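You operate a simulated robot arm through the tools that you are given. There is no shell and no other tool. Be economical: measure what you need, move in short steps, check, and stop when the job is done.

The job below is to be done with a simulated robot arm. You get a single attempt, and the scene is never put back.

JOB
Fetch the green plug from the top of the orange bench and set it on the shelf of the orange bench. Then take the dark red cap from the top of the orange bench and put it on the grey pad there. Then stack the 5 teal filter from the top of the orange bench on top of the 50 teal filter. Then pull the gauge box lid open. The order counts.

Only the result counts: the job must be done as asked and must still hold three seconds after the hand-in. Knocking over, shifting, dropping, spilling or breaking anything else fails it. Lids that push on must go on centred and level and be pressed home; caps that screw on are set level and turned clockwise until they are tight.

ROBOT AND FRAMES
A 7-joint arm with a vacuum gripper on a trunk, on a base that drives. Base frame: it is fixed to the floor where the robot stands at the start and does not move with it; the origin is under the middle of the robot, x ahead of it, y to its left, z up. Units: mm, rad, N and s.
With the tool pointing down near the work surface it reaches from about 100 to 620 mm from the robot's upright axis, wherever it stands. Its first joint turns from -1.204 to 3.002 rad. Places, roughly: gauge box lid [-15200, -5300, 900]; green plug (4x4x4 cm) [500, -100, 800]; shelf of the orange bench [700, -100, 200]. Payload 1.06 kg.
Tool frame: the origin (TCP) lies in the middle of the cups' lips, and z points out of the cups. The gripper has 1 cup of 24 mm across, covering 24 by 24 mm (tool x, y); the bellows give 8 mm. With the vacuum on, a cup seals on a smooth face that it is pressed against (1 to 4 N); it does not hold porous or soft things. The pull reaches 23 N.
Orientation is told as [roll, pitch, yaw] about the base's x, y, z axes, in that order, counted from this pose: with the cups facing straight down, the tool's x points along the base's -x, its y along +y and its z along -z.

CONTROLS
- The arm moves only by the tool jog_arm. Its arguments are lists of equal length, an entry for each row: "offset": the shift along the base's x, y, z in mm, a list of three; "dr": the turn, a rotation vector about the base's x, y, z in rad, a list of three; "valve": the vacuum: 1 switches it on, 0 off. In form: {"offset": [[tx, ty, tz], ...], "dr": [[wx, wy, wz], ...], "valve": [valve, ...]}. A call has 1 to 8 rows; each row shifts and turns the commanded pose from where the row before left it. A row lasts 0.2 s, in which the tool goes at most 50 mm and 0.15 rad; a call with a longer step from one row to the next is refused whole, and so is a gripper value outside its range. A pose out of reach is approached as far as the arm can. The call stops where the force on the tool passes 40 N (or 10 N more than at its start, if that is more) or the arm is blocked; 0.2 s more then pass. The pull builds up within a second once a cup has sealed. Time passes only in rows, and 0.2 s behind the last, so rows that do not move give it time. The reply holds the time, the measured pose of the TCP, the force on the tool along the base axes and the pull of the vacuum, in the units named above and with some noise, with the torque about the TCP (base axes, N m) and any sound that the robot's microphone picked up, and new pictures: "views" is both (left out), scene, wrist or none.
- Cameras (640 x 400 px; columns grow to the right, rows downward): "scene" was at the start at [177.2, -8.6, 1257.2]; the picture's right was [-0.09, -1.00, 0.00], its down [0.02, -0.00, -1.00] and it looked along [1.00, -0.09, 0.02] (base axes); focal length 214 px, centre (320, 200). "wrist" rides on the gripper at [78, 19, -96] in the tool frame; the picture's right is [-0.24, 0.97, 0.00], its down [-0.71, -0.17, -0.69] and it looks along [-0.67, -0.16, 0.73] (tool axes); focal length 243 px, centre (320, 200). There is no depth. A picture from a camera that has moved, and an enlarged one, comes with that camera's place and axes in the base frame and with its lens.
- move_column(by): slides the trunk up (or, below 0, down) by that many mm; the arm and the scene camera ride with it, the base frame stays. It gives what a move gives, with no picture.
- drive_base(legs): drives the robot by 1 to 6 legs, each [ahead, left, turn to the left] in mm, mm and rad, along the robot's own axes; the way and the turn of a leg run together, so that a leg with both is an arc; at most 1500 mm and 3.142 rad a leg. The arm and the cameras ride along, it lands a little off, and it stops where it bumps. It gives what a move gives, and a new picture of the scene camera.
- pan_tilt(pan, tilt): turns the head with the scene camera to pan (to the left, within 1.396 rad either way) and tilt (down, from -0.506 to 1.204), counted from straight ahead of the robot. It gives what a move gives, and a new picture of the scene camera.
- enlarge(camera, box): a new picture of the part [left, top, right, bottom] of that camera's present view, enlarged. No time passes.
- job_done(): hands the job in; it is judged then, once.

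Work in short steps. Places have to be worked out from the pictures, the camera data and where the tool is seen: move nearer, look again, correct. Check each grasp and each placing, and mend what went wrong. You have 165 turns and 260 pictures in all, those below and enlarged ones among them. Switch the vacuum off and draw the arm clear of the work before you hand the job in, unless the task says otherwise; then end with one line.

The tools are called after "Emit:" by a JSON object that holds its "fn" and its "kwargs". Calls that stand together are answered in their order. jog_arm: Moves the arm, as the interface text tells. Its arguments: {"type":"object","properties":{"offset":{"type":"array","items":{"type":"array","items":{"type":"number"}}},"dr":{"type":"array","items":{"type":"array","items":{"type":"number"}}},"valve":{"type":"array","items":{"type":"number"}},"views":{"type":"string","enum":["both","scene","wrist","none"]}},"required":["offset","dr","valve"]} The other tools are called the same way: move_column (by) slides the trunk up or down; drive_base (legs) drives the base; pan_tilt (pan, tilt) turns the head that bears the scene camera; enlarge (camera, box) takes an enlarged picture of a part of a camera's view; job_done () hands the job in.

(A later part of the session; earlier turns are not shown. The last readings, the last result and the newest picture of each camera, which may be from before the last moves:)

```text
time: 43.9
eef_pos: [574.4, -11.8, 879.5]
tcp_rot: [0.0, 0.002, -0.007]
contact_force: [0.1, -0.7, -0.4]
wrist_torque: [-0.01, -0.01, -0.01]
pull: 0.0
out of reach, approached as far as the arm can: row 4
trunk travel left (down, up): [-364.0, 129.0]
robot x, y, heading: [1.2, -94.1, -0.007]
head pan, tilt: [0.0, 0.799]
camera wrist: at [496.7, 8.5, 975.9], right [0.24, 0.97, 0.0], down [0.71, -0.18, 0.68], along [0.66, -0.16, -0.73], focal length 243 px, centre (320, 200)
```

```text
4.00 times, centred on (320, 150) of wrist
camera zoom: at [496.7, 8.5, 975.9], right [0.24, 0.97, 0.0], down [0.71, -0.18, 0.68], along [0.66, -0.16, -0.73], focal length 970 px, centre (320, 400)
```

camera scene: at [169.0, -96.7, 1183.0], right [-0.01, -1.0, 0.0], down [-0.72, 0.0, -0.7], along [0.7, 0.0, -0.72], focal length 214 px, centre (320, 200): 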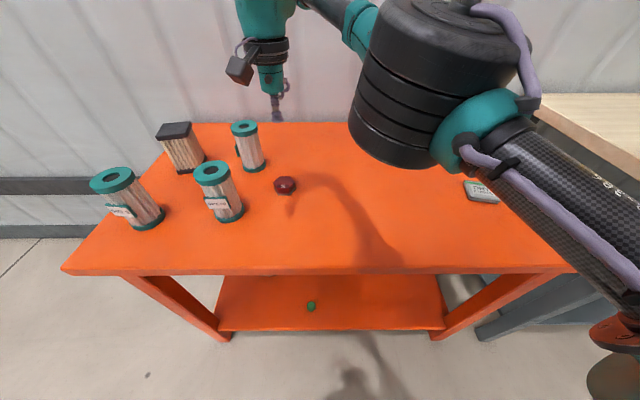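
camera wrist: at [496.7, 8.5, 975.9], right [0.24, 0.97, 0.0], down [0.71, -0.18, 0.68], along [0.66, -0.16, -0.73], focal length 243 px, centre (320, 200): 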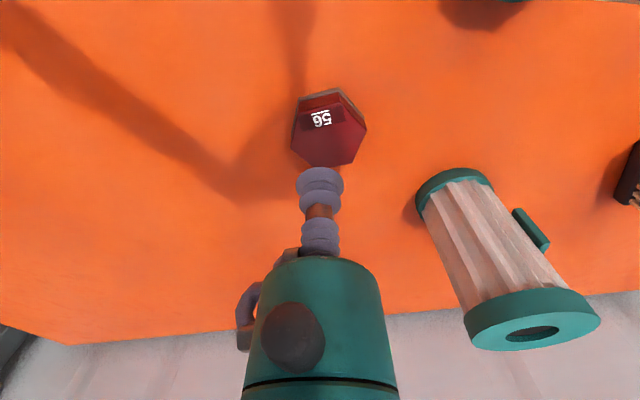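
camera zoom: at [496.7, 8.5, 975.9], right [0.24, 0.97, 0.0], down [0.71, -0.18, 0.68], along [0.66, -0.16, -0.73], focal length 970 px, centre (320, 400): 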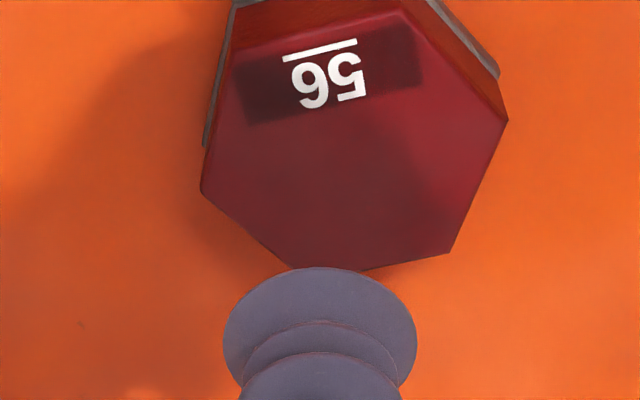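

I'm a few mm short at the reach limit. I drive ahead 25 mm to gain reach.

Emit:
{"fn": "drive_base", "kwargs": {"legs": [[25, 0, 0]]}}

Emit:
{"fn": "jog_arm", "kwargs": {"offset": [[-20, 4, -20], [0, 0, 0]], "dr": [[0, 0, 0], [0, 0, 0]], "valve": [0, 0], "views": "wrist"}}

Emit:
{"fn": "enlarge", "kwargs": {"camera": "wrist", "box": [240, 100, 400, 200]}}

```text
time: 44.7
eef_pos: [600.2, -12.0, 880.9]
tcp_rot: [0.001, 0.003, -0.008]
contact_force: [0.0, 0.1, -1.0]
wrist_torque: [0.01, 0.01, -0.03]
pull: 0.0
trunk travel left (down, up): [-364.0, 129.0]
robot x, y, heading: [27.2, -97.6, -0.01]
head pan, tilt: [0.0, 0.799]
camera scene: at [194.6, -96.8, 1182.9], right [-0.01, -1.0, 0.0], down [-0.72, 0.01, -0.7], along [0.7, -0.01, -0.72], focal length 214 px, centre (320, 200)
```

scene: 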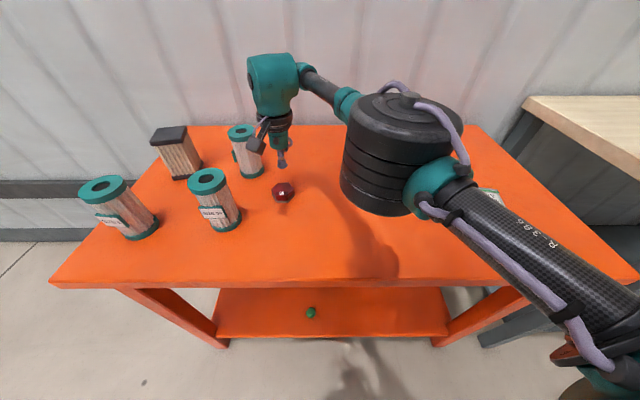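

```text
time: 45.3
eef_pos: [582.1, -8.6, 858.3]
tcp_rot: [0.003, 0.001, -0.006]
contact_force: [-0.1, 0.5, 0.6]
wrist_torque: [0.04, 0.01, -0.02]
pull: 0.0
trunk travel left (down, up): [-364.0, 129.0]
robot x, y, heading: [23.2, -96.3, -0.011]
head pan, tilt: [0.0, 0.799]
camera wrist: at [503.6, 10.1, 954.9], right [0.24, 0.97, 0.0], down [0.71, -0.18, 0.68], along [0.66, -0.17, -0.73], focal length 243 px, centre (320, 200)
```

wrist: 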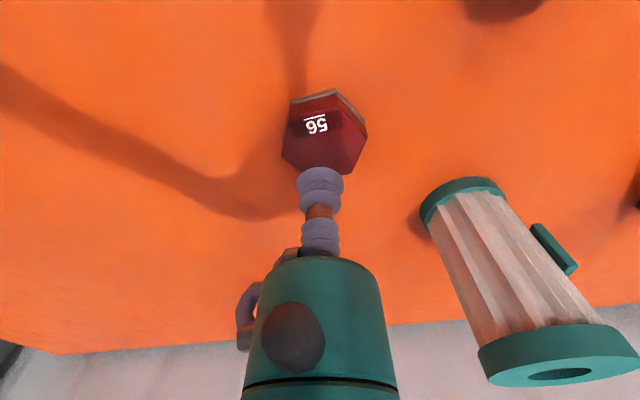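

```text
4.00 times, centred on (320, 150) of wrist
camera zoom: at [503.6, 10.1, 954.9], right [0.24, 0.97, 0.0], down [0.71, -0.18, 0.68], along [0.66, -0.17, -0.73], focal length 970 px, centre (320, 400)
```

zoom: 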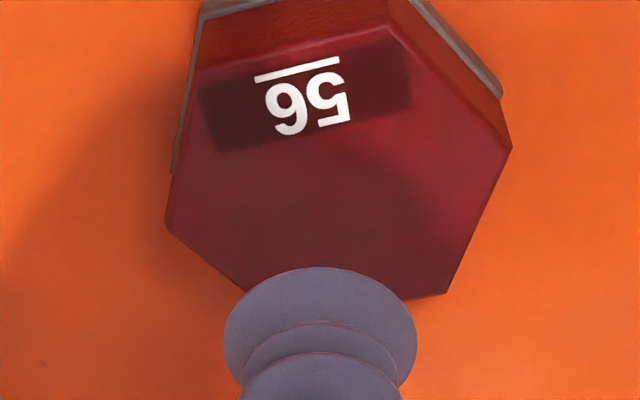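

The cap's centre is near (574, -4). I aim at x=580 to stay off the label and creep down with the vacuum on.

Emit:
{"fn": "jog_arm", "kwargs": {"offset": [[-2, 5, -12], [0, 0, -8], [0, 0, -4], [0, 0, -3], [0, 0, -2], [0, 0, -2], [0, 0, 0], [0, 0, 0]], "dr": [[0, 0, 0], [0, 0, 0], [0, 0, 0], [0, 0, 0], [0, 0, 0], [0, 0, 0], [0, 0, 0], [0, 0, 0]], "valve": [0, 1, 1, 1, 1, 1, 1, 1], "views": "wrist"}}

```text
time: 47.1
eef_pos: [578.6, -2.7, 829.0]
tcp_rot: [0.003, 0.003, -0.008]
contact_force: [-0.1, 0.5, 0.0]
wrist_torque: [0.01, -0.03, -0.04]
pull: 0.0
trunk travel left (down, up): [-364.0, 129.0]
robot x, y, heading: [26.8, -96.6, -0.005]
head pan, tilt: [0.0, 0.799]
camera wrist: at [500.1, 16.9, 925.0], right [0.24, 0.97, 0.0], down [0.71, -0.18, 0.68], along [0.66, -0.17, -0.73], focal length 243 px, centre (320, 200)
```

wrist: 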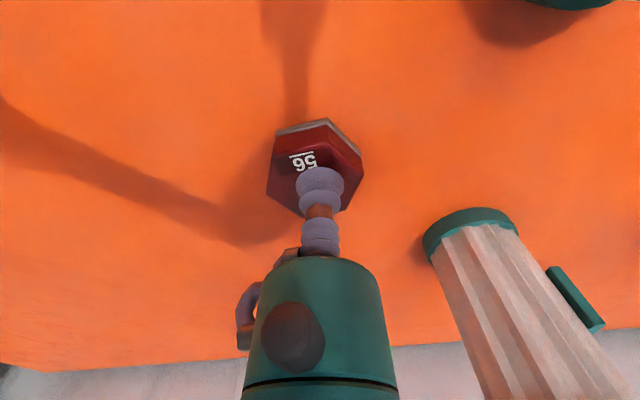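

Not touching yet, so I continue in small steps.

Emit:
{"fn": "jog_arm", "kwargs": {"offset": [[0, 0, -2], [0, 0, -2], [0, 0, -1.5], [0, 0, -1.5], [0, 0, 0], [0, 0, 0], [0, 0, 0]], "dr": [[0, 0, 0], [0, 0, 0], [0, 0, 0], [0, 0, 0], [0, 0, 0], [0, 0, 0], [0, 0, 0]], "valve": [1, 1, 1, 1, 1, 1, 1], "views": "none"}}

```text
time: 48.7
eef_pos: [576.6, -2.7, 822.1]
tcp_rot: [0.001, 0.002, -0.006]
contact_force: [6.5, 3.2, 15.0]
wrist_torque: [-0.05, 0.05, 0.03]
pull: 22.8
trunk travel left (down, up): [-364.0, 129.0]
robot x, y, heading: [29.4, -96.3, -0.008]
head pan, tilt: [0.0, 0.799]
```

Sealed (22.8). I lift the cap and then drive right toward the pad.

Emit:
{"fn": "jog_arm", "kwargs": {"offset": [[0, 0, 10], [0, 0, 30], [-10, 0, 40], [-15, -10, 40]], "dr": [[0, 0, 0], [0, 0, 0], [0, 0, 0], [0, 0, 0]], "valve": [1, 1, 1, 1], "views": "none"}}

Emit:
{"fn": "drive_base", "kwargs": {"legs": [[0, -240, 0.008]]}}

```text
time: 49.7
eef_pos: [550.6, -11.9, 942.9]
tcp_rot: [-0.001, 0.004, -0.006]
contact_force: [-0.7, 0.3, -2.9]
wrist_torque: [0.02, 0.01, 0.0]
pull: 22.9
trunk travel left (down, up): [-364.0, 129.0]
robot x, y, heading: [29.8, -98.9, -0.009]
head pan, tilt: [0.0, 0.799]
```

```text
time: 51.5
eef_pos: [549.9, -245.7, 942.3]
tcp_rot: [0.002, 0.003, 0.004]
contact_force: [1.0, 0.4, -2.1]
wrist_torque: [0.04, 0.02, -0.01]
pull: 22.9
trunk travel left (down, up): [-364.0, 129.0]
robot x, y, heading: [23.9, -333.2, 0.007]
head pan, tilt: [0.0, 0.799]
camera scene: at [193.9, -335.3, 1182.9], right [0.01, -1.0, 0.0], down [-0.72, 0.0, -0.7], along [0.7, 0.0, -0.72], focal length 214 px, centre (320, 200)
```

scene: 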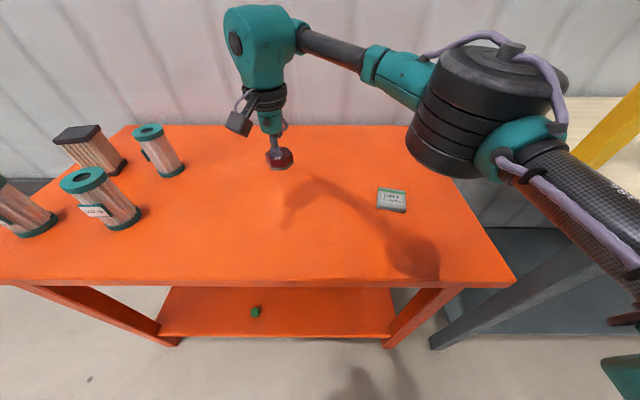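

Cap held. I zoom in on the pad.

Emit:
{"fn": "enlarge", "kwargs": {"camera": "scene", "box": [360, 175, 424, 215]}}

Emit:
{"fn": "enlarge", "kwargs": {"camera": "wrist", "box": [0, 0, 640, 400]}}

```text
10.00 times, centred on (392, 195) of scene
camera zoom: at [193.9, -335.3, 1182.9], right [0.01, -1.0, 0.0], down [-0.72, 0.0, -0.7], along [0.7, 0.0, -0.72], focal length 2145 px, centre (-400, 250)
```

zoom: 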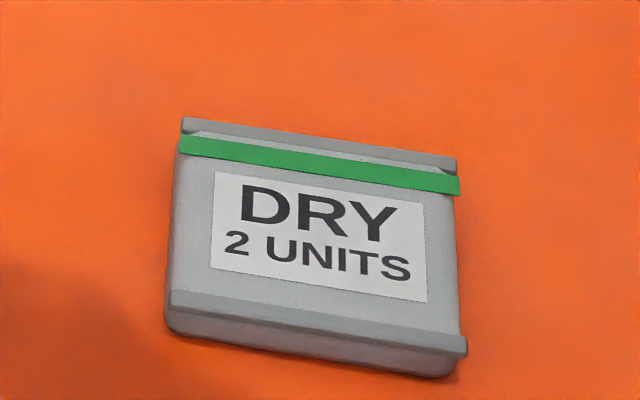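

```text
1.00 times, centred on (320, 200) of wrist
camera zoom: at [472.3, -227.9, 1038.1], right [0.23, 0.97, 0.0], down [0.71, -0.17, 0.68], along [0.66, -0.16, -0.73], focal length 243 px, centre (320, 200)
```

zoom: 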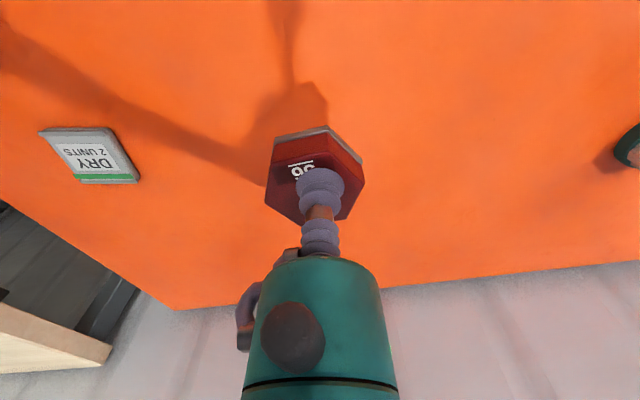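

The pad's centre is near (558, -507). I move the held cap over there and look again.

Emit:
{"fn": "jog_arm", "kwargs": {"offset": [[0, -43, 0], [0, -43, 0], [0, -43, 0], [0, -43, 0], [0, -40, -15], [0, -20, -20], [0, 0, 0]], "dr": [[0, 0, 0], [0, 0, 0], [0, 0, 0], [0, 0, 0], [0, 0, 0], [0, 0, 0], [0, 0, 0]], "valve": [1, 1, 1, 1, 1, 1, 1]}}

```text
time: 53.1
eef_pos: [551.5, -478.9, 906.8]
tcp_rot: [0.003, 0.002, 0.006]
contact_force: [0.2, 0.1, -2.9]
wrist_torque: [-0.01, 0.03, 0.03]
pull: 23.3
trunk travel left (down, up): [-364.0, 129.0]
robot x, y, heading: [24.0, -340.4, 0.009]
head pan, tilt: [0.0, 0.799]
camera scene: at [193.8, -334.9, 1183.0], right [0.01, -1.0, 0.0], down [-0.72, 0.0, -0.7], along [0.7, 0.0, -0.72], focal length 214 px, centre (320, 200)
camera wrist: at [473.4, -459.7, 1002.7], right [0.23, 0.97, 0.0], down [0.71, -0.17, 0.68], along [0.66, -0.16, -0.73], focal length 243 px, centre (320, 200)
```

scene: 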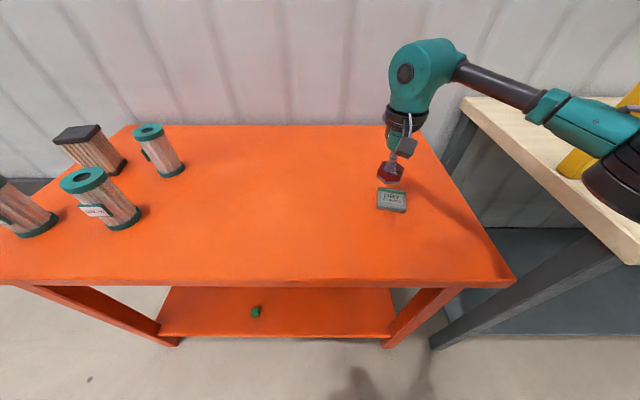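
wrist: 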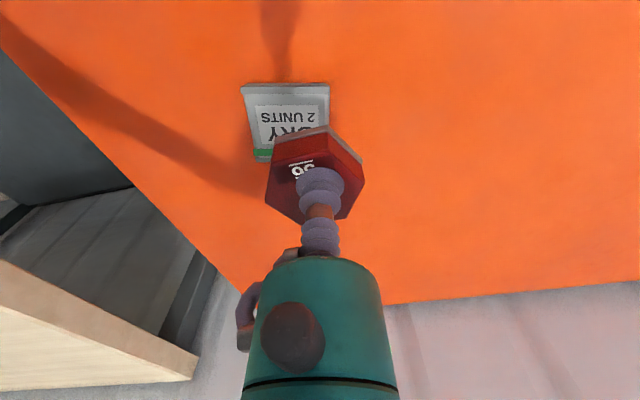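

The elbow is well above the side table. Both views put the pad's centre at (559, -507). I move over it and lower to just above.

Emit:
{"fn": "jog_arm", "kwargs": {"offset": [[12, -26, -10], [0, 0, -25], [0, 0, -15], [0, 0, 0]], "dr": [[0, 0, 0], [0, 0, 0], [0, 0, 0], [0, 0, 0]], "valve": [1, 1, 1, 1]}}

Emit:
{"fn": "enlarge", "kwargs": {"camera": "scene", "box": [352, 155, 432, 215]}}

```text
time: 54.1
eef_pos: [563.1, -503.9, 858.7]
tcp_rot: [0.002, 0.002, 0.006]
contact_force: [-0.5, 0.4, -3.6]
wrist_torque: [0.02, 0.03, -0.01]
pull: 22.8
trunk travel left (down, up): [-364.0, 129.0]
robot x, y, heading: [26.4, -338.8, 0.009]
head pan, tilt: [0.0, 0.799]
camera scene: at [193.9, -335.0, 1183.0], right [0.01, -1.0, 0.0], down [-0.72, 0.0, -0.7], along [0.7, 0.0, -0.72], focal length 214 px, centre (320, 200)
camera wrist: at [485.9, -484.9, 953.9], right [0.23, 0.97, 0.0], down [0.71, -0.17, 0.68], along [0.66, -0.16, -0.73], focal length 243 px, centre (320, 200)
```

scene: 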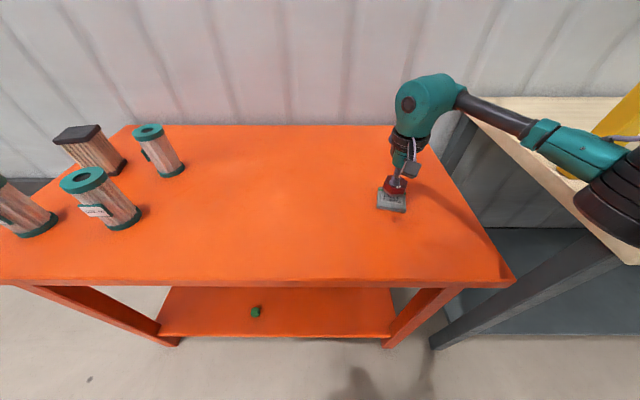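
wrist: 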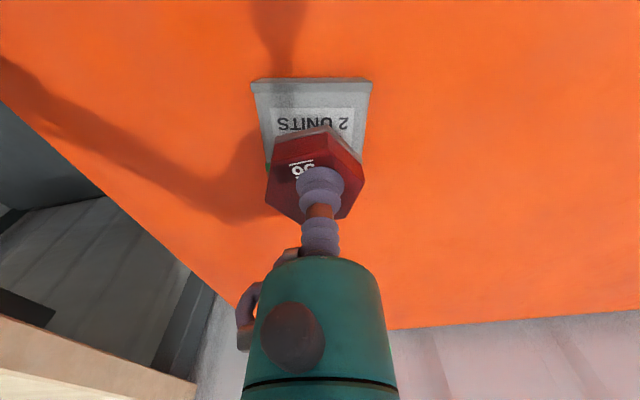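

```text
6.67 times, centred on (392, 185) of scene
camera zoom: at [193.9, -335.0, 1183.0], right [0.01, -1.0, 0.0], down [-0.72, 0.0, -0.7], along [0.7, 0.0, -0.72], focal length 1430 px, centre (-160, 300)
```

zoom: 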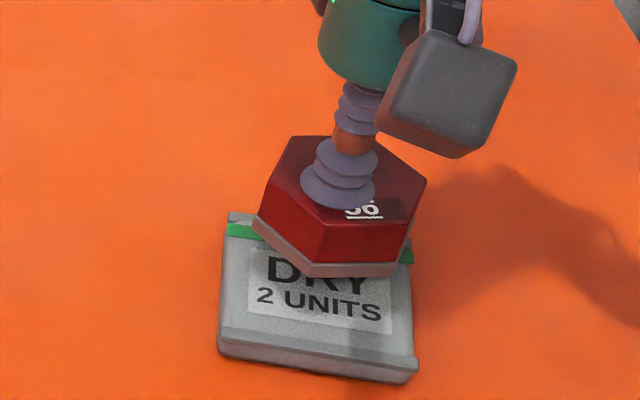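

The alignment looks right. I lower the cap gently until it touches.

Emit:
{"fn": "jog_arm", "kwargs": {"offset": [[0, 0, -6], [0, 0, -3], [0, 0, -3], [0, 0, -2], [0, 0, -2], [0, 0, 0]], "dr": [[0, 0, 0], [0, 0, 0], [0, 0, 0], [0, 0, 0], [0, 0, 0], [0, 0, 0]], "valve": [1, 1, 1, 1, 1, 1], "views": "wrist"}}

Emit:
{"fn": "enlarge", "kwargs": {"camera": "scene", "box": [352, 155, 432, 215]}}

```text
time: 55.5
eef_pos: [562.3, -503.9, 841.6]
tcp_rot: [0.003, 0.003, 0.006]
contact_force: [-0.8, 0.8, -2.5]
wrist_torque: [0.03, 0.0, 0.01]
pull: 22.9
trunk travel left (down, up): [-364.0, 129.0]
robot x, y, heading: [28.5, -340.4, 0.007]
head pan, tilt: [0.0, 0.799]
camera wrist: at [485.1, -485.5, 937.3], right [0.23, 0.97, 0.0], down [0.71, -0.17, 0.68], along [0.66, -0.16, -0.73], focal length 243 px, centre (320, 200)
```

wrist: 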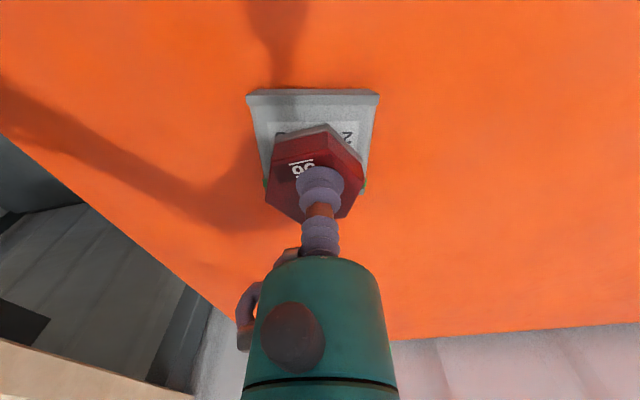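

```text
6.67 times, centred on (392, 185) of scene
camera zoom: at [193.9, -335.0, 1183.0], right [0.01, -1.0, 0.0], down [-0.72, 0.0, -0.7], along [0.7, 0.0, -0.72], focal length 1430 px, centre (-160, 300)
```

zoom: 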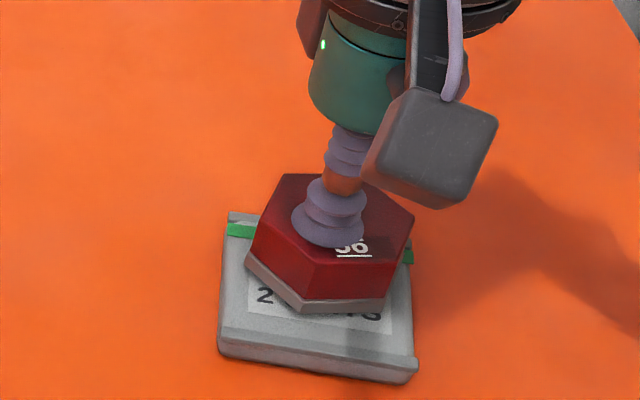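

It's converging on the pad's centre. I continue in 2 mm steps.

Emit:
{"fn": "jog_arm", "kwargs": {"offset": [[0, 0, -2], [0, 0, -2], [0, 0, -2], [0, 0, -1.5], [0, 0, 0]], "dr": [[0, 0, 0], [0, 0, 0], [0, 0, 0], [0, 0, 0], [0, 0, 0]], "valve": [1, 1, 1, 1, 1], "views": "none"}}

Emit:
{"fn": "enlarge", "kwargs": {"camera": "scene", "box": [352, 155, 432, 215]}}

```text
time: 56.7
eef_pos: [562.1, -504.7, 834.8]
tcp_rot: [0.001, 0.0, 0.005]
contact_force: [-1.0, -4.1, 16.2]
wrist_torque: [-0.03, 0.02, -0.05]
pull: 23.0
trunk travel left (down, up): [-364.0, 129.0]
robot x, y, heading: [22.1, -334.1, 0.003]
head pan, tilt: [0.0, 0.799]
```

```text
6.67 times, centred on (392, 185) of scene
camera zoom: at [192.5, -335.0, 1183.3], right [0.01, -1.0, 0.0], down [-0.72, 0.0, -0.7], along [0.7, 0.0, -0.72], focal length 1430 px, centre (-160, 300)
```

zoom: 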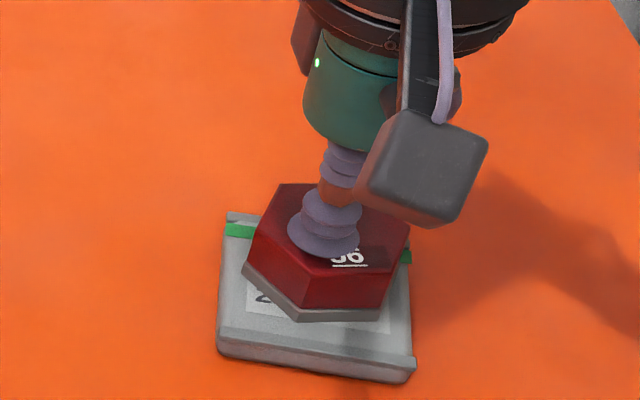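

The cap touches but sits about 7 mm too far back, near the rear lip. I lift slightly, shift -7 mm in x and set it down again.

Emit:
{"fn": "jog_arm", "kwargs": {"offset": [[0, 0, 8], [-7, 0, 0], [0, 0, 0], [0, 0, -4], [0, 0, -2], [0, 0, -2], [0, 0, 0]], "dr": [[0, 0, 0], [0, 0, 0], [0, 0, 0], [0, 0, 0], [0, 0, 0], [0, 0, 0], [0, 0, 0]], "valve": [1, 1, 1, 1, 1, 1, 1], "views": "none"}}

Emit:
{"fn": "enlarge", "kwargs": {"camera": "scene", "box": [352, 155, 432, 215]}}

```text
time: 58.3
eef_pos: [555.7, -504.3, 835.0]
tcp_rot: [0.002, -0.003, 0.004]
contact_force: [-0.8, -3.6, 15.5]
wrist_torque: [-0.03, -0.01, -0.04]
pull: 23.2
trunk travel left (down, up): [-364.0, 129.0]
robot x, y, heading: [25.3, -334.5, 0.007]
head pan, tilt: [0.0, 0.799]
```

```text
6.67 times, centred on (392, 185) of scene
camera zoom: at [192.5, -334.9, 1183.3], right [0.01, -1.0, 0.0], down [-0.72, 0.0, -0.7], along [0.7, 0.0, -0.72], focal length 1430 px, centre (-160, 300)
```

zoom: 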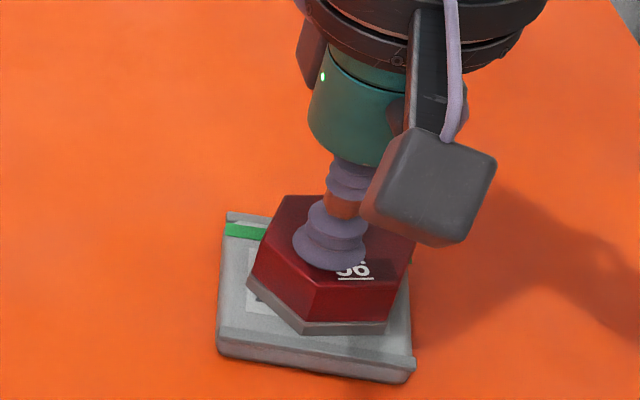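

It's nicely centred and at the same contact height. I release and lift.

Emit:
{"fn": "jog_arm", "kwargs": {"offset": [[0, 0, 1.5], [0, 0, 0], [0, 0, 0], [0, 0, 0], [0, 0, 4], [0, 0, 20], [0, 0, 40]], "dr": [[0, 0, 0], [0, 0, 0], [0, 0, 0], [0, 0, 0], [0, 0, 0], [0, 0, 0], [0, 0, 0]], "valve": [1, 0, 0, 0, 0, 0, 0], "views": "wrist"}}

Emit:
{"fn": "enlarge", "kwargs": {"camera": "scene", "box": [352, 155, 432, 215]}}

```text
time: 59.9
eef_pos: [557.6, -504.2, 900.0]
tcp_rot: [0.002, 0.003, 0.003]
contact_force: [0.0, 0.7, -1.0]
wrist_torque: [0.01, 0.0, 0.0]
pull: 0.1
trunk travel left (down, up): [-364.0, 129.0]
robot x, y, heading: [22.0, -339.5, 0.007]
head pan, tilt: [0.0, 0.799]
camera wrist: at [479.6, -486.2, 994.7], right [0.23, 0.97, 0.0], down [0.71, -0.17, 0.68], along [0.66, -0.16, -0.73], focal length 243 px, centre (320, 200)
```

wrist: 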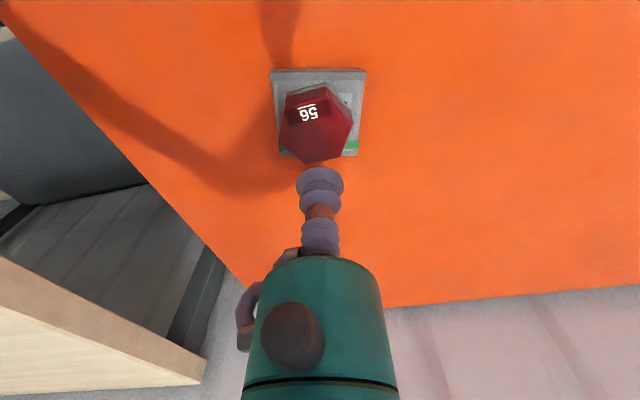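

```text
6.67 times, centred on (392, 185) of scene
camera zoom: at [193.6, -334.8, 1183.0], right [0.01, -1.0, 0.0], down [-0.72, 0.0, -0.7], along [0.7, 0.0, -0.72], focal length 1430 px, centre (-160, 300)
```

zoom: 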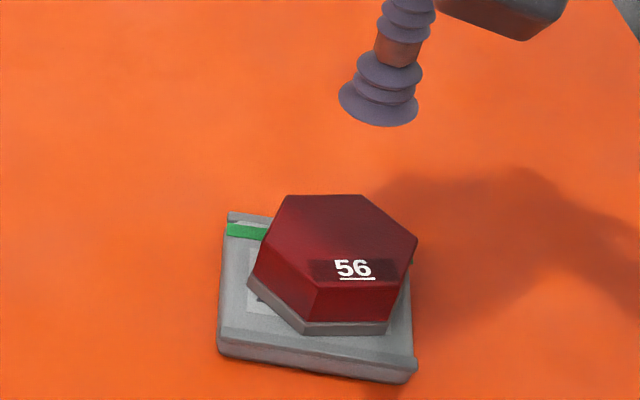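

The cap sits level on the pad. I raise and retract the arm, then drive left to the filters.

Emit:
{"fn": "jog_arm", "kwargs": {"offset": [[-20, 45, 40], [-20, 45, 45], [-20, 45, 45], [-20, 45, 45], [-20, 45, 15]], "dr": [[0, 0, 0], [0, 0, 0], [0, 0, 0], [0, 0, 0], [0, 0, 0]], "valve": [0, 0, 0, 0, 0], "views": "none"}}

Emit:
{"fn": "drive_base", "kwargs": {"legs": [[-10, 530, 0]]}}

```text
refused: row 1 steps farther than a row can; nothing moved
```

```text
time: 63.0
eef_pos: [547.5, 20.1, 898.2]
tcp_rot: [0.002, 0.002, -0.014]
contact_force: [0.1, 0.6, 0.4]
wrist_torque: [-0.01, -0.01, 0.01]
pull: 0.0
trunk travel left (down, up): [-364.0, 129.0]
robot x, y, heading: [15.7, 199.6, -0.022]
head pan, tilt: [0.0, 0.799]
camera scene: at [186.2, 197.6, 1183.0], right [-0.01, -1.0, 0.0], down [-0.72, 0.01, -0.7], along [0.7, -0.01, -0.72], focal length 214 px, centre (320, 200)
```

scene: 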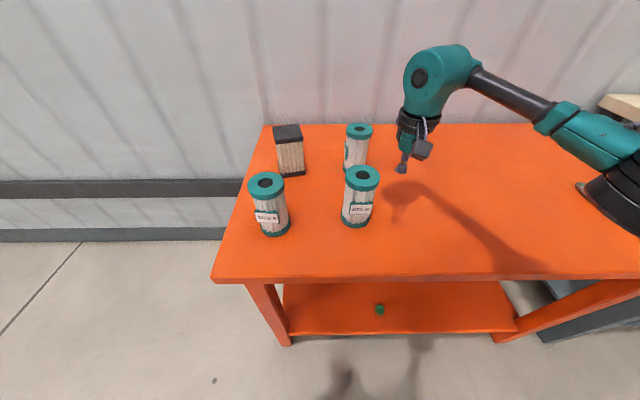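

The jog was refused, so the drive happened with the arm low. Luckily it stopped clear of the filters (tool y=20, filter edge about 78). I now raise straight up.

Emit:
{"fn": "jog_arm", "kwargs": {"offset": [[-10, -5, 40], [-10, -5, 45], [-10, 0, 45], [-10, 0, 45], [-10, 0, 20]], "dr": [[0, 0, 0], [0, 0, 0], [0, 0, 0], [0, 0, 0], [0, 0, 0]], "valve": [0, 0, 0, 0, 0], "views": "wrist"}}

Emit:
{"fn": "enlarge", "kwargs": {"camera": "scene", "box": [240, 110, 400, 250]}}

```text
time: 64.2
eef_pos: [496.0, 8.8, 1093.3]
tcp_rot: [0.003, 0.002, -0.013]
contact_force: [-0.4, 0.1, 0.2]
wrist_torque: [-0.02, 0.02, 0.0]
pull: 0.0
trunk travel left (down, up): [-364.0, 129.0]
robot x, y, heading: [16.3, 201.9, -0.015]
head pan, tilt: [0.0, 0.799]
camera wrist: at [418.3, 28.8, 1189.1], right [0.25, 0.97, 0.0], down [0.71, -0.18, 0.68], along [0.66, -0.17, -0.73], focal length 243 px, centre (320, 200)
```

wrist: 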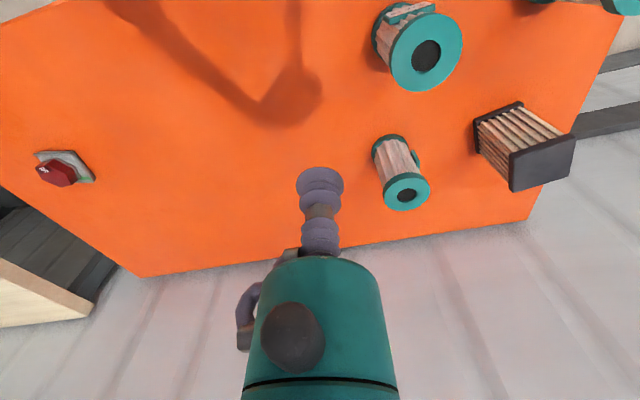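

```text
2.86 times, centred on (320, 180) of scene
camera zoom: at [186.0, 197.4, 1183.0], right [-0.01, -1.0, 0.0], down [-0.72, 0.01, -0.7], along [0.7, -0.01, -0.72], focal length 613 px, centre (320, 257)
```

zoom: 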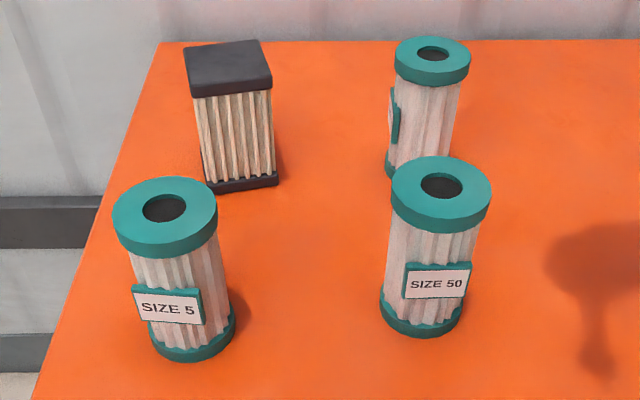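

The ring on top looks about 19 mm wide, narrower than the cup. I move above filter 5 to inspect its top and label plate.

Emit:
{"fn": "jog_arm", "kwargs": {"offset": [[-4, 45, 0], [-4, 45, 0], [-4, 45, 0], [-4, 45, 0], [-4, 45, 0], [-4, 45, -10], [0, 10, -40], [0, 0, -35]], "dr": [[0, 0, 0], [0, 0, 0], [0, 0, 0], [0, 0, 0], [0, 0, 0], [0, 0, 0], [0, 0, 0], [0, 0, 0]], "valve": [0, 0, 0, 0, 0, 0, 0, 0]}}

Emit:
{"fn": "enlarge", "kwargs": {"camera": "wrist", "box": [220, 50, 420, 190]}}

```text
time: 66.0
eef_pos: [474.1, 288.8, 1006.9]
tcp_rot: [0.002, 0.002, -0.014]
contact_force: [0.0, -0.6, 0.9]
wrist_torque: [0.0, 0.01, -0.01]
pull: 0.0
trunk travel left (down, up): [-364.0, 129.0]
robot x, y, heading: [21.2, 199.8, -0.017]
head pan, tilt: [0.0, 0.799]
camera scene: at [186.3, 197.3, 1183.0], right [-0.01, -1.0, 0.0], down [-0.72, 0.01, -0.7], along [0.7, -0.01, -0.72], focal length 214 px, centre (320, 200)
camera wrist: at [396.4, 308.6, 1103.3], right [0.25, 0.97, 0.0], down [0.71, -0.18, 0.68], along [0.66, -0.17, -0.73], focal length 243 px, centre (320, 200)
```

scene: 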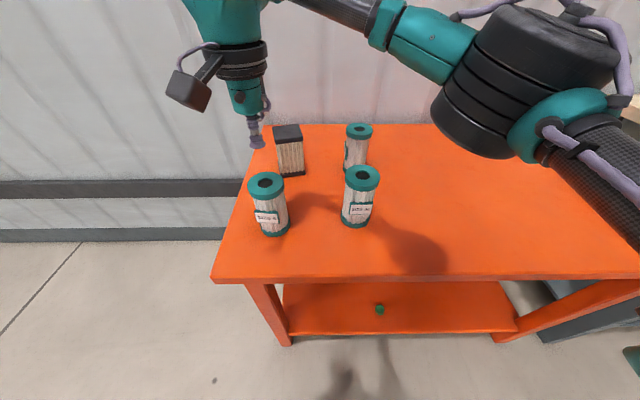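
wrist: 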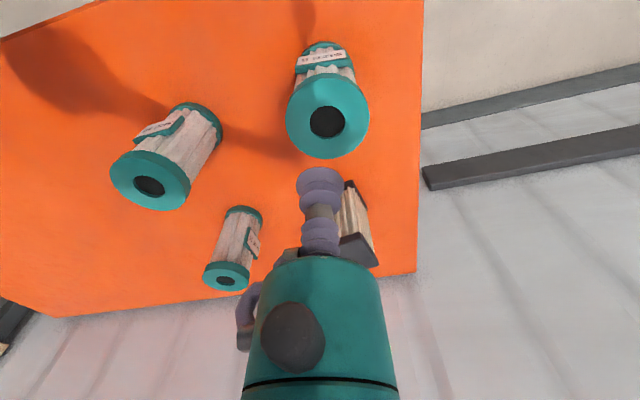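

```text
2.86 times, centred on (320, 120) of wrist
camera zoom: at [396.4, 308.6, 1103.3], right [0.25, 0.97, 0.0], down [0.71, -0.18, 0.68], along [0.66, -0.17, -0.73], focal length 693 px, centre (320, 429)
```

zoom: 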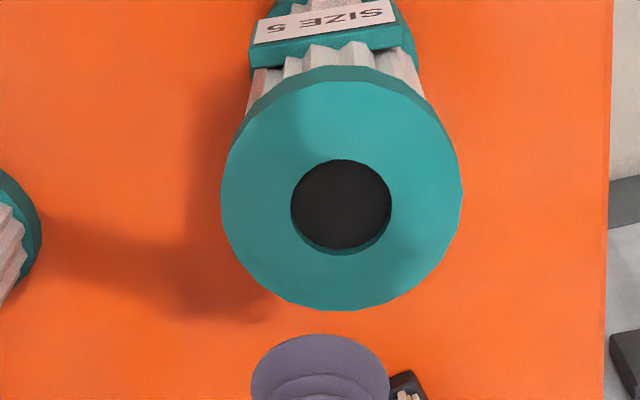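

The top has a recess (about 26 mm across) and a ring only about 18 mm wide, so the cup can't seal there. The flat label plate (about 45x36 mm) can take the cup from the side, so I measure it closely.

Emit:
{"fn": "enlarge", "kwargs": {"camera": "wrist", "box": [284, 30, 364, 80]}}

Emit:
{"fn": "enlarge", "kwargs": {"camera": "scene", "box": [236, 165, 316, 240]}}

Emit:
{"fn": "enlarge", "kwargs": {"camera": "scene", "box": [330, 155, 400, 235]}}

```text
8.00 times, centred on (324, 55) of wrist
camera zoom: at [396.4, 308.6, 1103.3], right [0.25, 0.97, 0.0], down [0.71, -0.18, 0.68], along [0.66, -0.17, -0.73], focal length 1941 px, centre (288, 1360)
```

zoom: 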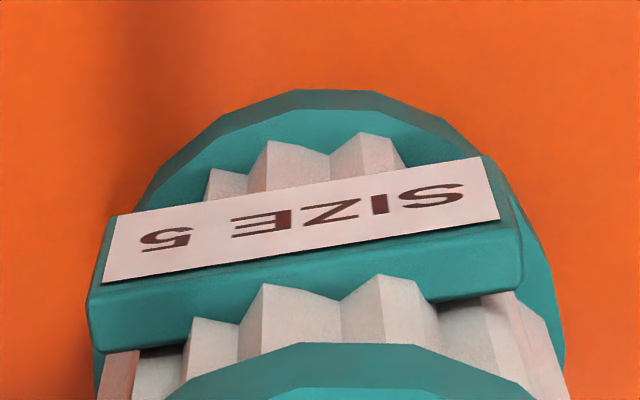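

```text
5.33 times, centred on (276, 202) of scene
camera zoom: at [186.3, 197.3, 1183.0], right [-0.01, -1.0, 0.0], down [-0.72, 0.01, -0.7], along [0.7, -0.01, -0.72], focal length 1144 px, centre (555, 187)
```

zoom: 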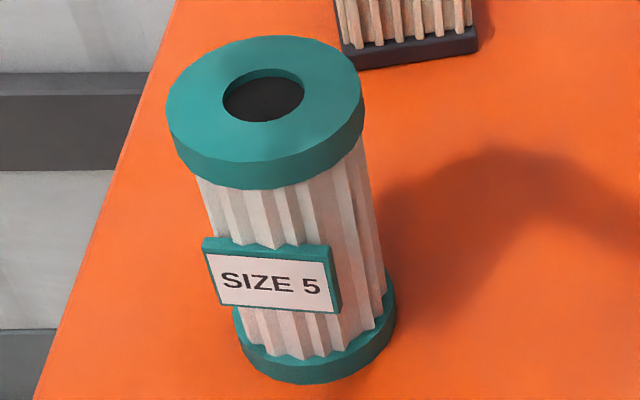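

```text
5.00 times, centred on (365, 195) of scene
camera zoom: at [186.3, 197.3, 1183.0], right [-0.01, -1.0, 0.0], down [-0.72, 0.01, -0.7], along [0.7, -0.01, -0.72], focal length 1072 px, centre (95, 225)
```

zoom: 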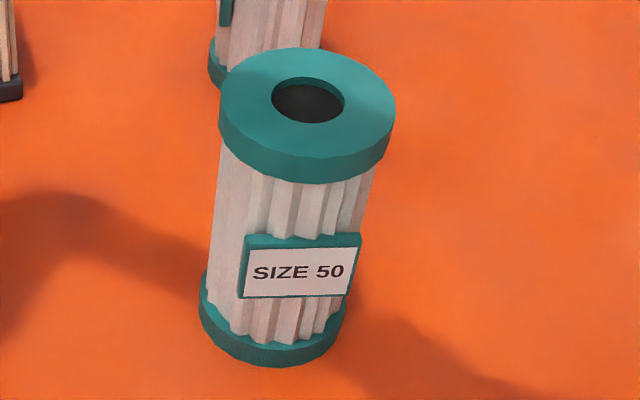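

The label centre is about (447.5, 294.5, 866), facing -x (normal turned about 6° toward +y). I'll grip it horizontally with the camera rolled sideways, so first I raise the arm and back off for room.

Emit:
{"fn": "jog_arm", "kwargs": {"offset": [[0, 0, 45], [0, 0, 40]], "dr": [[0, 0, 0], [0, 0, 0]], "valve": [0, 0], "views": "none"}}

Emit:
{"fn": "drive_base", "kwargs": {"legs": [[-330, 0, 0.017]]}}

```text
time: 66.6
eef_pos: [474.1, 288.4, 1091.8]
tcp_rot: [0.0, 0.002, -0.015]
contact_force: [-0.3, -0.8, 0.6]
wrist_torque: [-0.01, 0.02, -0.02]
pull: 0.0
trunk travel left (down, up): [-364.0, 129.0]
robot x, y, heading: [14.7, 198.6, -0.005]
head pan, tilt: [0.0, 0.799]
```

```text
time: 68.7
eef_pos: [146.4, 297.4, 1093.4]
tcp_rot: [0.003, 0.002, 0.002]
contact_force: [0.3, 0.1, -0.7]
wrist_torque: [0.0, -0.01, -0.01]
pull: 0.0
trunk travel left (down, up): [-364.0, 129.0]
robot x, y, heading: [-308.0, 200.3, 0.008]
head pan, tilt: [0.0, 0.799]
camera scene: at [-139.7, 202.0, 1183.1], right [0.0, -1.0, 0.0], down [-0.72, 0.0, -0.7], along [0.7, 0.0, -0.72], focal length 214 px, centre (320, 200)
```

scene: 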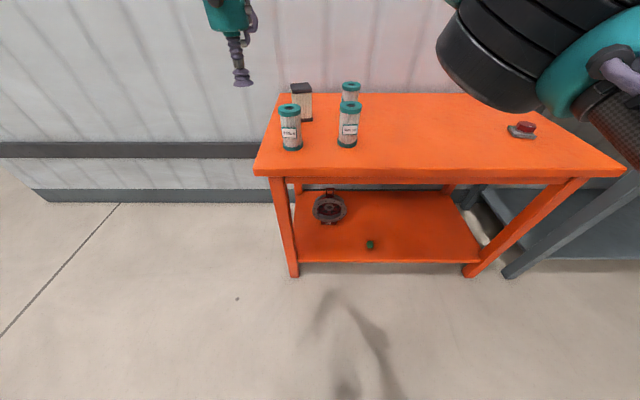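

I begin turning the tool to horizontal, rolling the camera toward the left.

Emit:
{"fn": "jog_arm", "kwargs": {"offset": [[10, 0, -10], [10, 0, -10], [10, 0, -10], [10, 0, -10], [10, 0, -10], [10, 0, -10], [10, 0, -10], [0, 0, -10]], "dr": [[0.086, -0.086, -0.086], [0.086, -0.086, -0.086], [0.086, -0.086, -0.086], [0.086, -0.086, -0.086], [0.086, -0.086, -0.086], [0.086, -0.086, -0.086], [0.086, -0.086, -0.086], [0, 0, 0]], "valve": [0, 0, 0, 0, 0, 0, 0, 0]}}

```text
time: 70.5
eef_pos: [218.0, 297.7, 1011.8]
tcp_rot: [0.783, -0.338, -0.78]
contact_force: [-0.8, 0.4, -0.2]
wrist_torque: [0.02, 0.0, 0.01]
pull: 0.1
trunk travel left (down, up): [-364.0, 129.0]
robot x, y, heading: [-306.5, 202.4, 0.003]
head pan, tilt: [0.0, 0.799]
camera scene: at [-139.3, 201.9, 1183.0], right [0.0, -1.0, 0.0], down [-0.72, 0.0, -0.7], along [0.7, 0.0, -0.72], focal length 214 px, centre (320, 200)
camera wrist: at [107.7, 329.5, 1062.9], right [0.48, 0.49, 0.73], down [-0.04, -0.81, 0.58], along [0.88, -0.3, -0.37], focal length 243 px, centre (320, 200)
```

scene: 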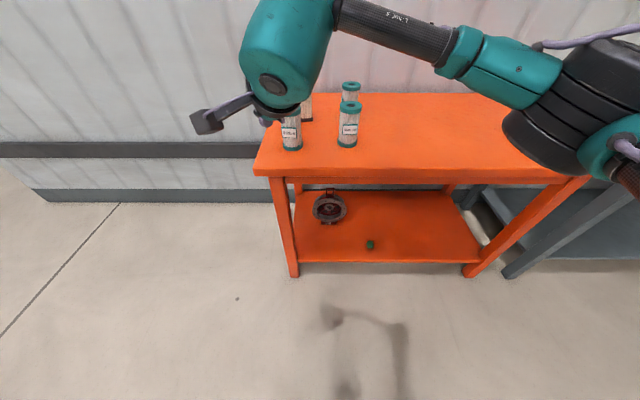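
wrist: 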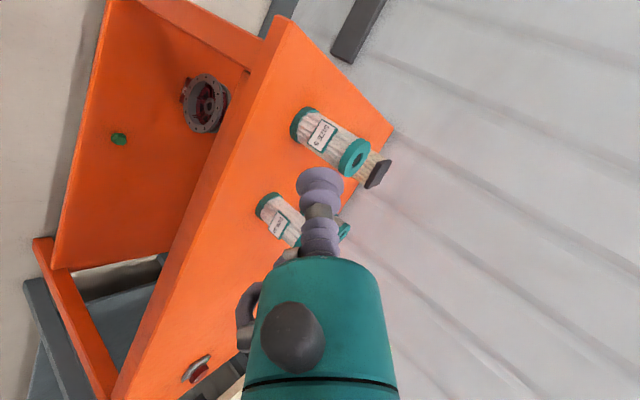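

It works. I finish the turn and add the 6° yaw.

Emit:
{"fn": "jog_arm", "kwargs": {"offset": [[0, 0, 0], [0, 0, 0], [0, 0, 0], [0, 0, 0], [0, 0, 0], [0, 0, 0], [0, 0, 0], [0, 0, 0]], "dr": [[0.0865, -0.0865, -0.0865], [0.0865, -0.0865, -0.0865], [0.0865, -0.0865, -0.0865], [0.0865, -0.0865, -0.0865], [0.0865, -0.0865, -0.0865], [0.0865, -0.0865, -0.0865], [0.0865, -0.0865, -0.0865], [0, 0, -0.108]], "valve": [0, 0, 0, 0, 0, 0, 0, 0]}}

```text
time: 72.3
eef_pos: [216.1, 297.1, 1013.2]
tcp_rot: [1.571, -0.002, -1.677]
contact_force: [1.1, 0.2, 0.1]
wrist_torque: [-0.03, 0.0, -0.01]
pull: 0.0
trunk travel left (down, up): [-364.0, 129.0]
robot x, y, heading: [-305.5, 203.2, 0.002]
head pan, tilt: [0.0, 0.799]
camera scene: at [-139.3, 202.1, 1183.0], right [0.0, -1.0, 0.0], down [-0.72, 0.0, -0.7], along [0.7, 0.0, -0.72], focal length 214 px, centre (320, 200)
camera wrist: at [130.3, 385.0, 1031.1], right [-0.03, -0.23, 0.97], down [-0.76, -0.63, -0.17], along [0.65, -0.74, -0.16], focal length 243 px, centre (320, 200)
```

scene: 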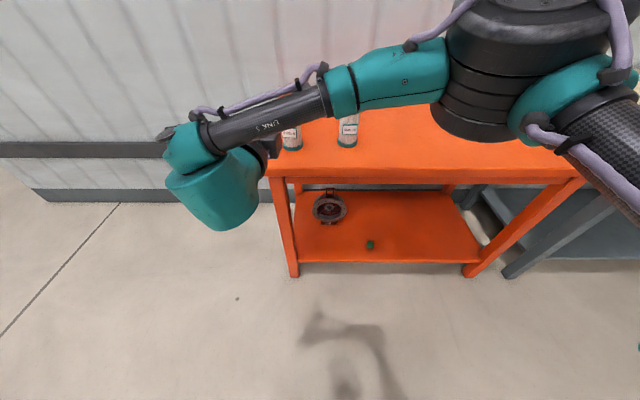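
wrist: 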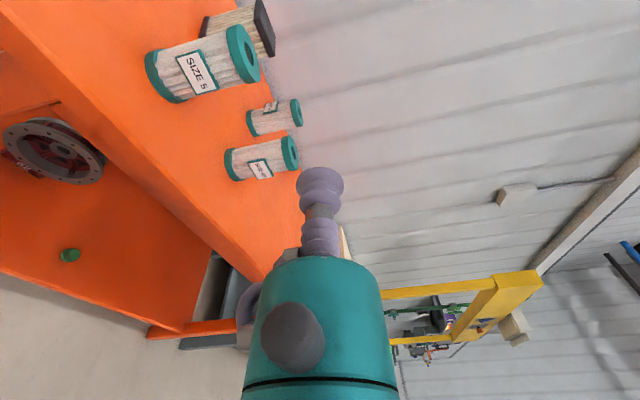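

The tool is horizontal with the camera at its left. I move to a pre-grasp about 75 mm in front of the label.

Emit:
{"fn": "jog_arm", "kwargs": {"offset": [[31, 1, -30], [31, 1, -30], [31, 1, -30], [31, 1, -30], [31, 1, -27], [0, 0, 0]], "dr": [[0, 0, 0], [0, 0, 0], [0, 0, 0], [0, 0, 0], [0, 0, 0], [0, 0, 0]], "valve": [0, 0, 0, 0, 0, 0]}}

Emit:
{"fn": "enlarge", "kwargs": {"camera": "wrist", "box": [200, 40, 440, 200]}}

```text
time: 73.7
eef_pos: [368.3, 301.7, 866.6]
tcp_rot: [1.571, -0.003, -1.674]
contact_force: [-0.9, 0.1, 0.0]
wrist_torque: [0.0, 0.02, 0.01]
pull: 0.1
trunk travel left (down, up): [-364.0, 129.0]
robot x, y, heading: [-307.5, 201.2, -0.002]
head pan, tilt: [0.0, 0.799]
camera scene: at [-139.3, 202.0, 1183.0], right [0.0, -1.0, 0.0], down [-0.72, 0.0, -0.7], along [0.7, 0.0, -0.72], focal length 214 px, centre (320, 200)
camera wrist: at [281.5, 389.0, 885.1], right [-0.02, -0.23, 0.97], down [-0.75, -0.63, -0.17], along [0.66, -0.74, -0.16], focal length 243 px, centre (320, 200)
```

scene: 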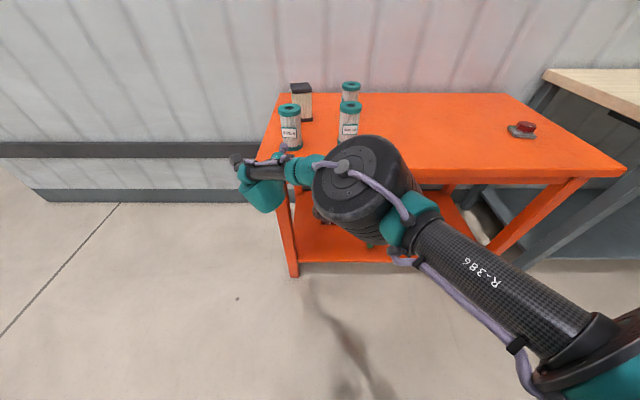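
wrist: 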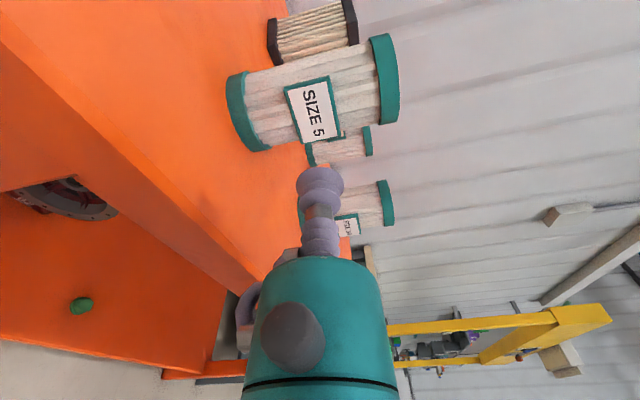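

```text
2.50 times, centred on (320, 120) of wrist
camera zoom: at [281.5, 389.0, 885.1], right [-0.02, -0.23, 0.97], down [-0.75, -0.63, -0.17], along [0.66, -0.74, -0.16], focal length 606 px, centre (320, 400)
```

zoom: 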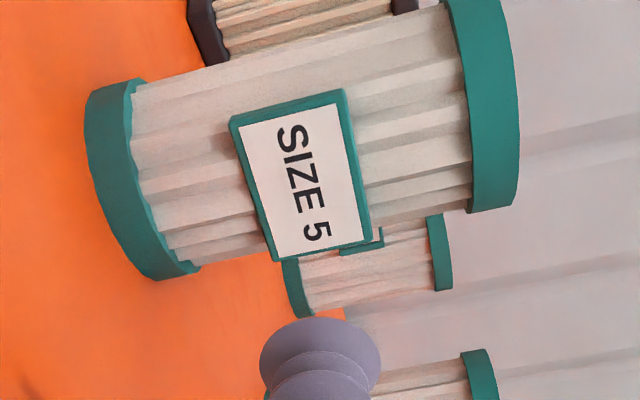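

The views agree that the label centre is about (449, 297, 865). I approach to about 15 mm short of it.

Emit:
{"fn": "jog_arm", "kwargs": {"offset": [[30, 0, -1], [25, -1.5, 0], [8, -1, 0], [0, 0, 0]], "dr": [[0, 0, 0], [0, 0, 0], [0, 0, 0], [0, 0, 0]], "valve": [0, 0, 0, 0], "views": "wrist"}}

Emit:
{"fn": "enlarge", "kwargs": {"camera": "wrist", "box": [240, 100, 400, 220]}}

```text
time: 74.7
eef_pos: [408.8, 273.5, 878.7]
tcp_rot: [1.571, -0.003, -1.673]
contact_force: [0.5, 0.3, 0.1]
wrist_torque: [0.02, 0.01, -0.03]
pull: 0.0
out of reach, approached as far as the arm can: row 1, 2, 3
trunk travel left (down, up): [-364.0, 129.0]
robot x, y, heading: [-308.3, 200.6, 0.006]
head pan, tilt: [0.0, 0.799]
camera wrist: at [321.0, 361.5, 898.2], right [-0.02, -0.23, 0.97], down [-0.75, -0.63, -0.17], along [0.66, -0.74, -0.16], focal length 243 px, centre (320, 200)
```

wrist: 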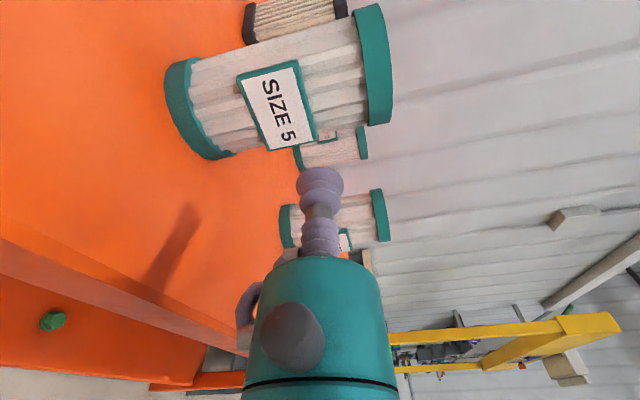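

```text
3.33 times, centred on (320, 160) of wrist
camera zoom: at [321.0, 361.5, 898.2], right [-0.02, -0.23, 0.97], down [-0.75, -0.63, -0.17], along [0.66, -0.74, -0.16], focal length 809 px, centre (320, 333)
```

zoom: 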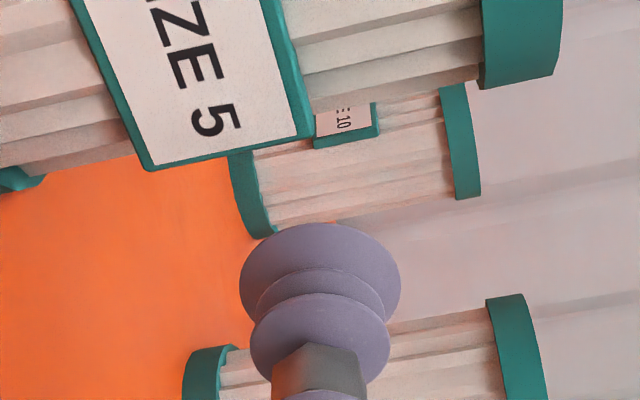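

The arm ran out of reach. I back the tool off, then drive the base closer.

Emit:
{"fn": "jog_arm", "kwargs": {"offset": [[-40, 10, -4], [-40, 16, -8], [-15, 0, 0], [0, 0, 0]], "dr": [[0, 0, 0], [0, 0, 0], [0, 0, 0], [0, 0, 0]], "valve": [0, 0, 0, 0], "views": "none"}}

```text
time: 75.7
eef_pos: [312.6, 297.3, 868.8]
tcp_rot: [1.57, -0.004, -1.676]
contact_force: [-0.4, -0.1, -0.2]
wrist_torque: [-0.01, 0.05, 0.01]
pull: 0.1
trunk travel left (down, up): [-364.0, 129.0]
robot x, y, heading: [-307.4, 204.6, 0.002]
head pan, tilt: [0.0, 0.799]
```

Emit:
{"fn": "drive_base", "kwargs": {"legs": [[85, 0, 0]]}}

Emit:
{"fn": "enlarge", "kwargs": {"camera": "wrist", "box": [200, 40, 440, 200]}}

```text
time: 76.8
eef_pos: [399.2, 298.4, 869.9]
tcp_rot: [1.57, -0.003, -1.676]
contact_force: [-0.2, -0.5, 0.3]
wrist_torque: [0.02, -0.04, 0.0]
pull: 0.1
trunk travel left (down, up): [-364.0, 129.0]
robot x, y, heading: [-221.3, 201.5, 0.003]
head pan, tilt: [0.0, 0.799]
camera scene: at [-51.8, 202.3, 1182.9], right [0.0, -1.0, 0.0], down [-0.72, 0.0, -0.7], along [0.7, 0.0, -0.72], focal length 214 px, centre (320, 200)
```

scene: 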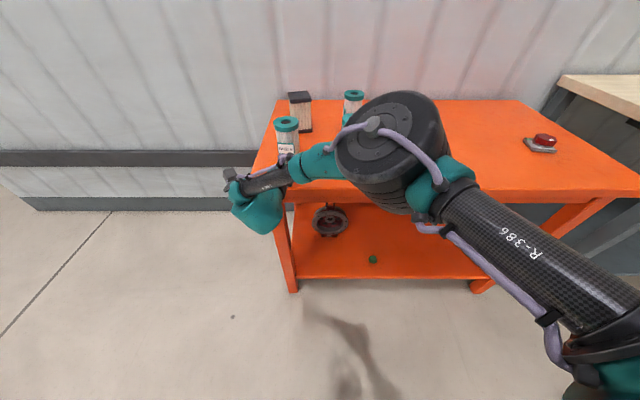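

```text
2.50 times, centred on (320, 120) of wrist
camera zoom: at [312.6, 386.7, 887.6], right [-0.02, -0.23, 0.97], down [-0.75, -0.63, -0.17], along [0.66, -0.74, -0.16], focal length 606 px, centre (320, 400)
```

zoom: 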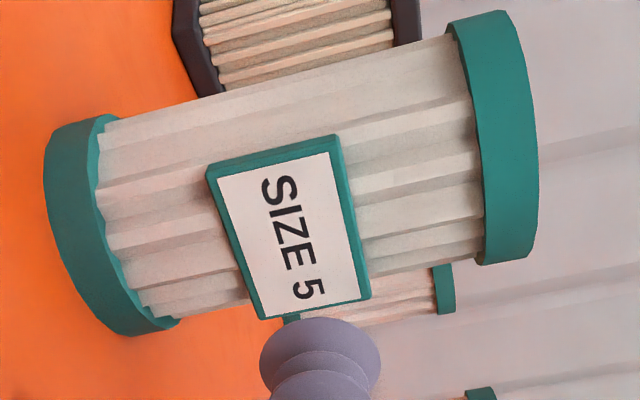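

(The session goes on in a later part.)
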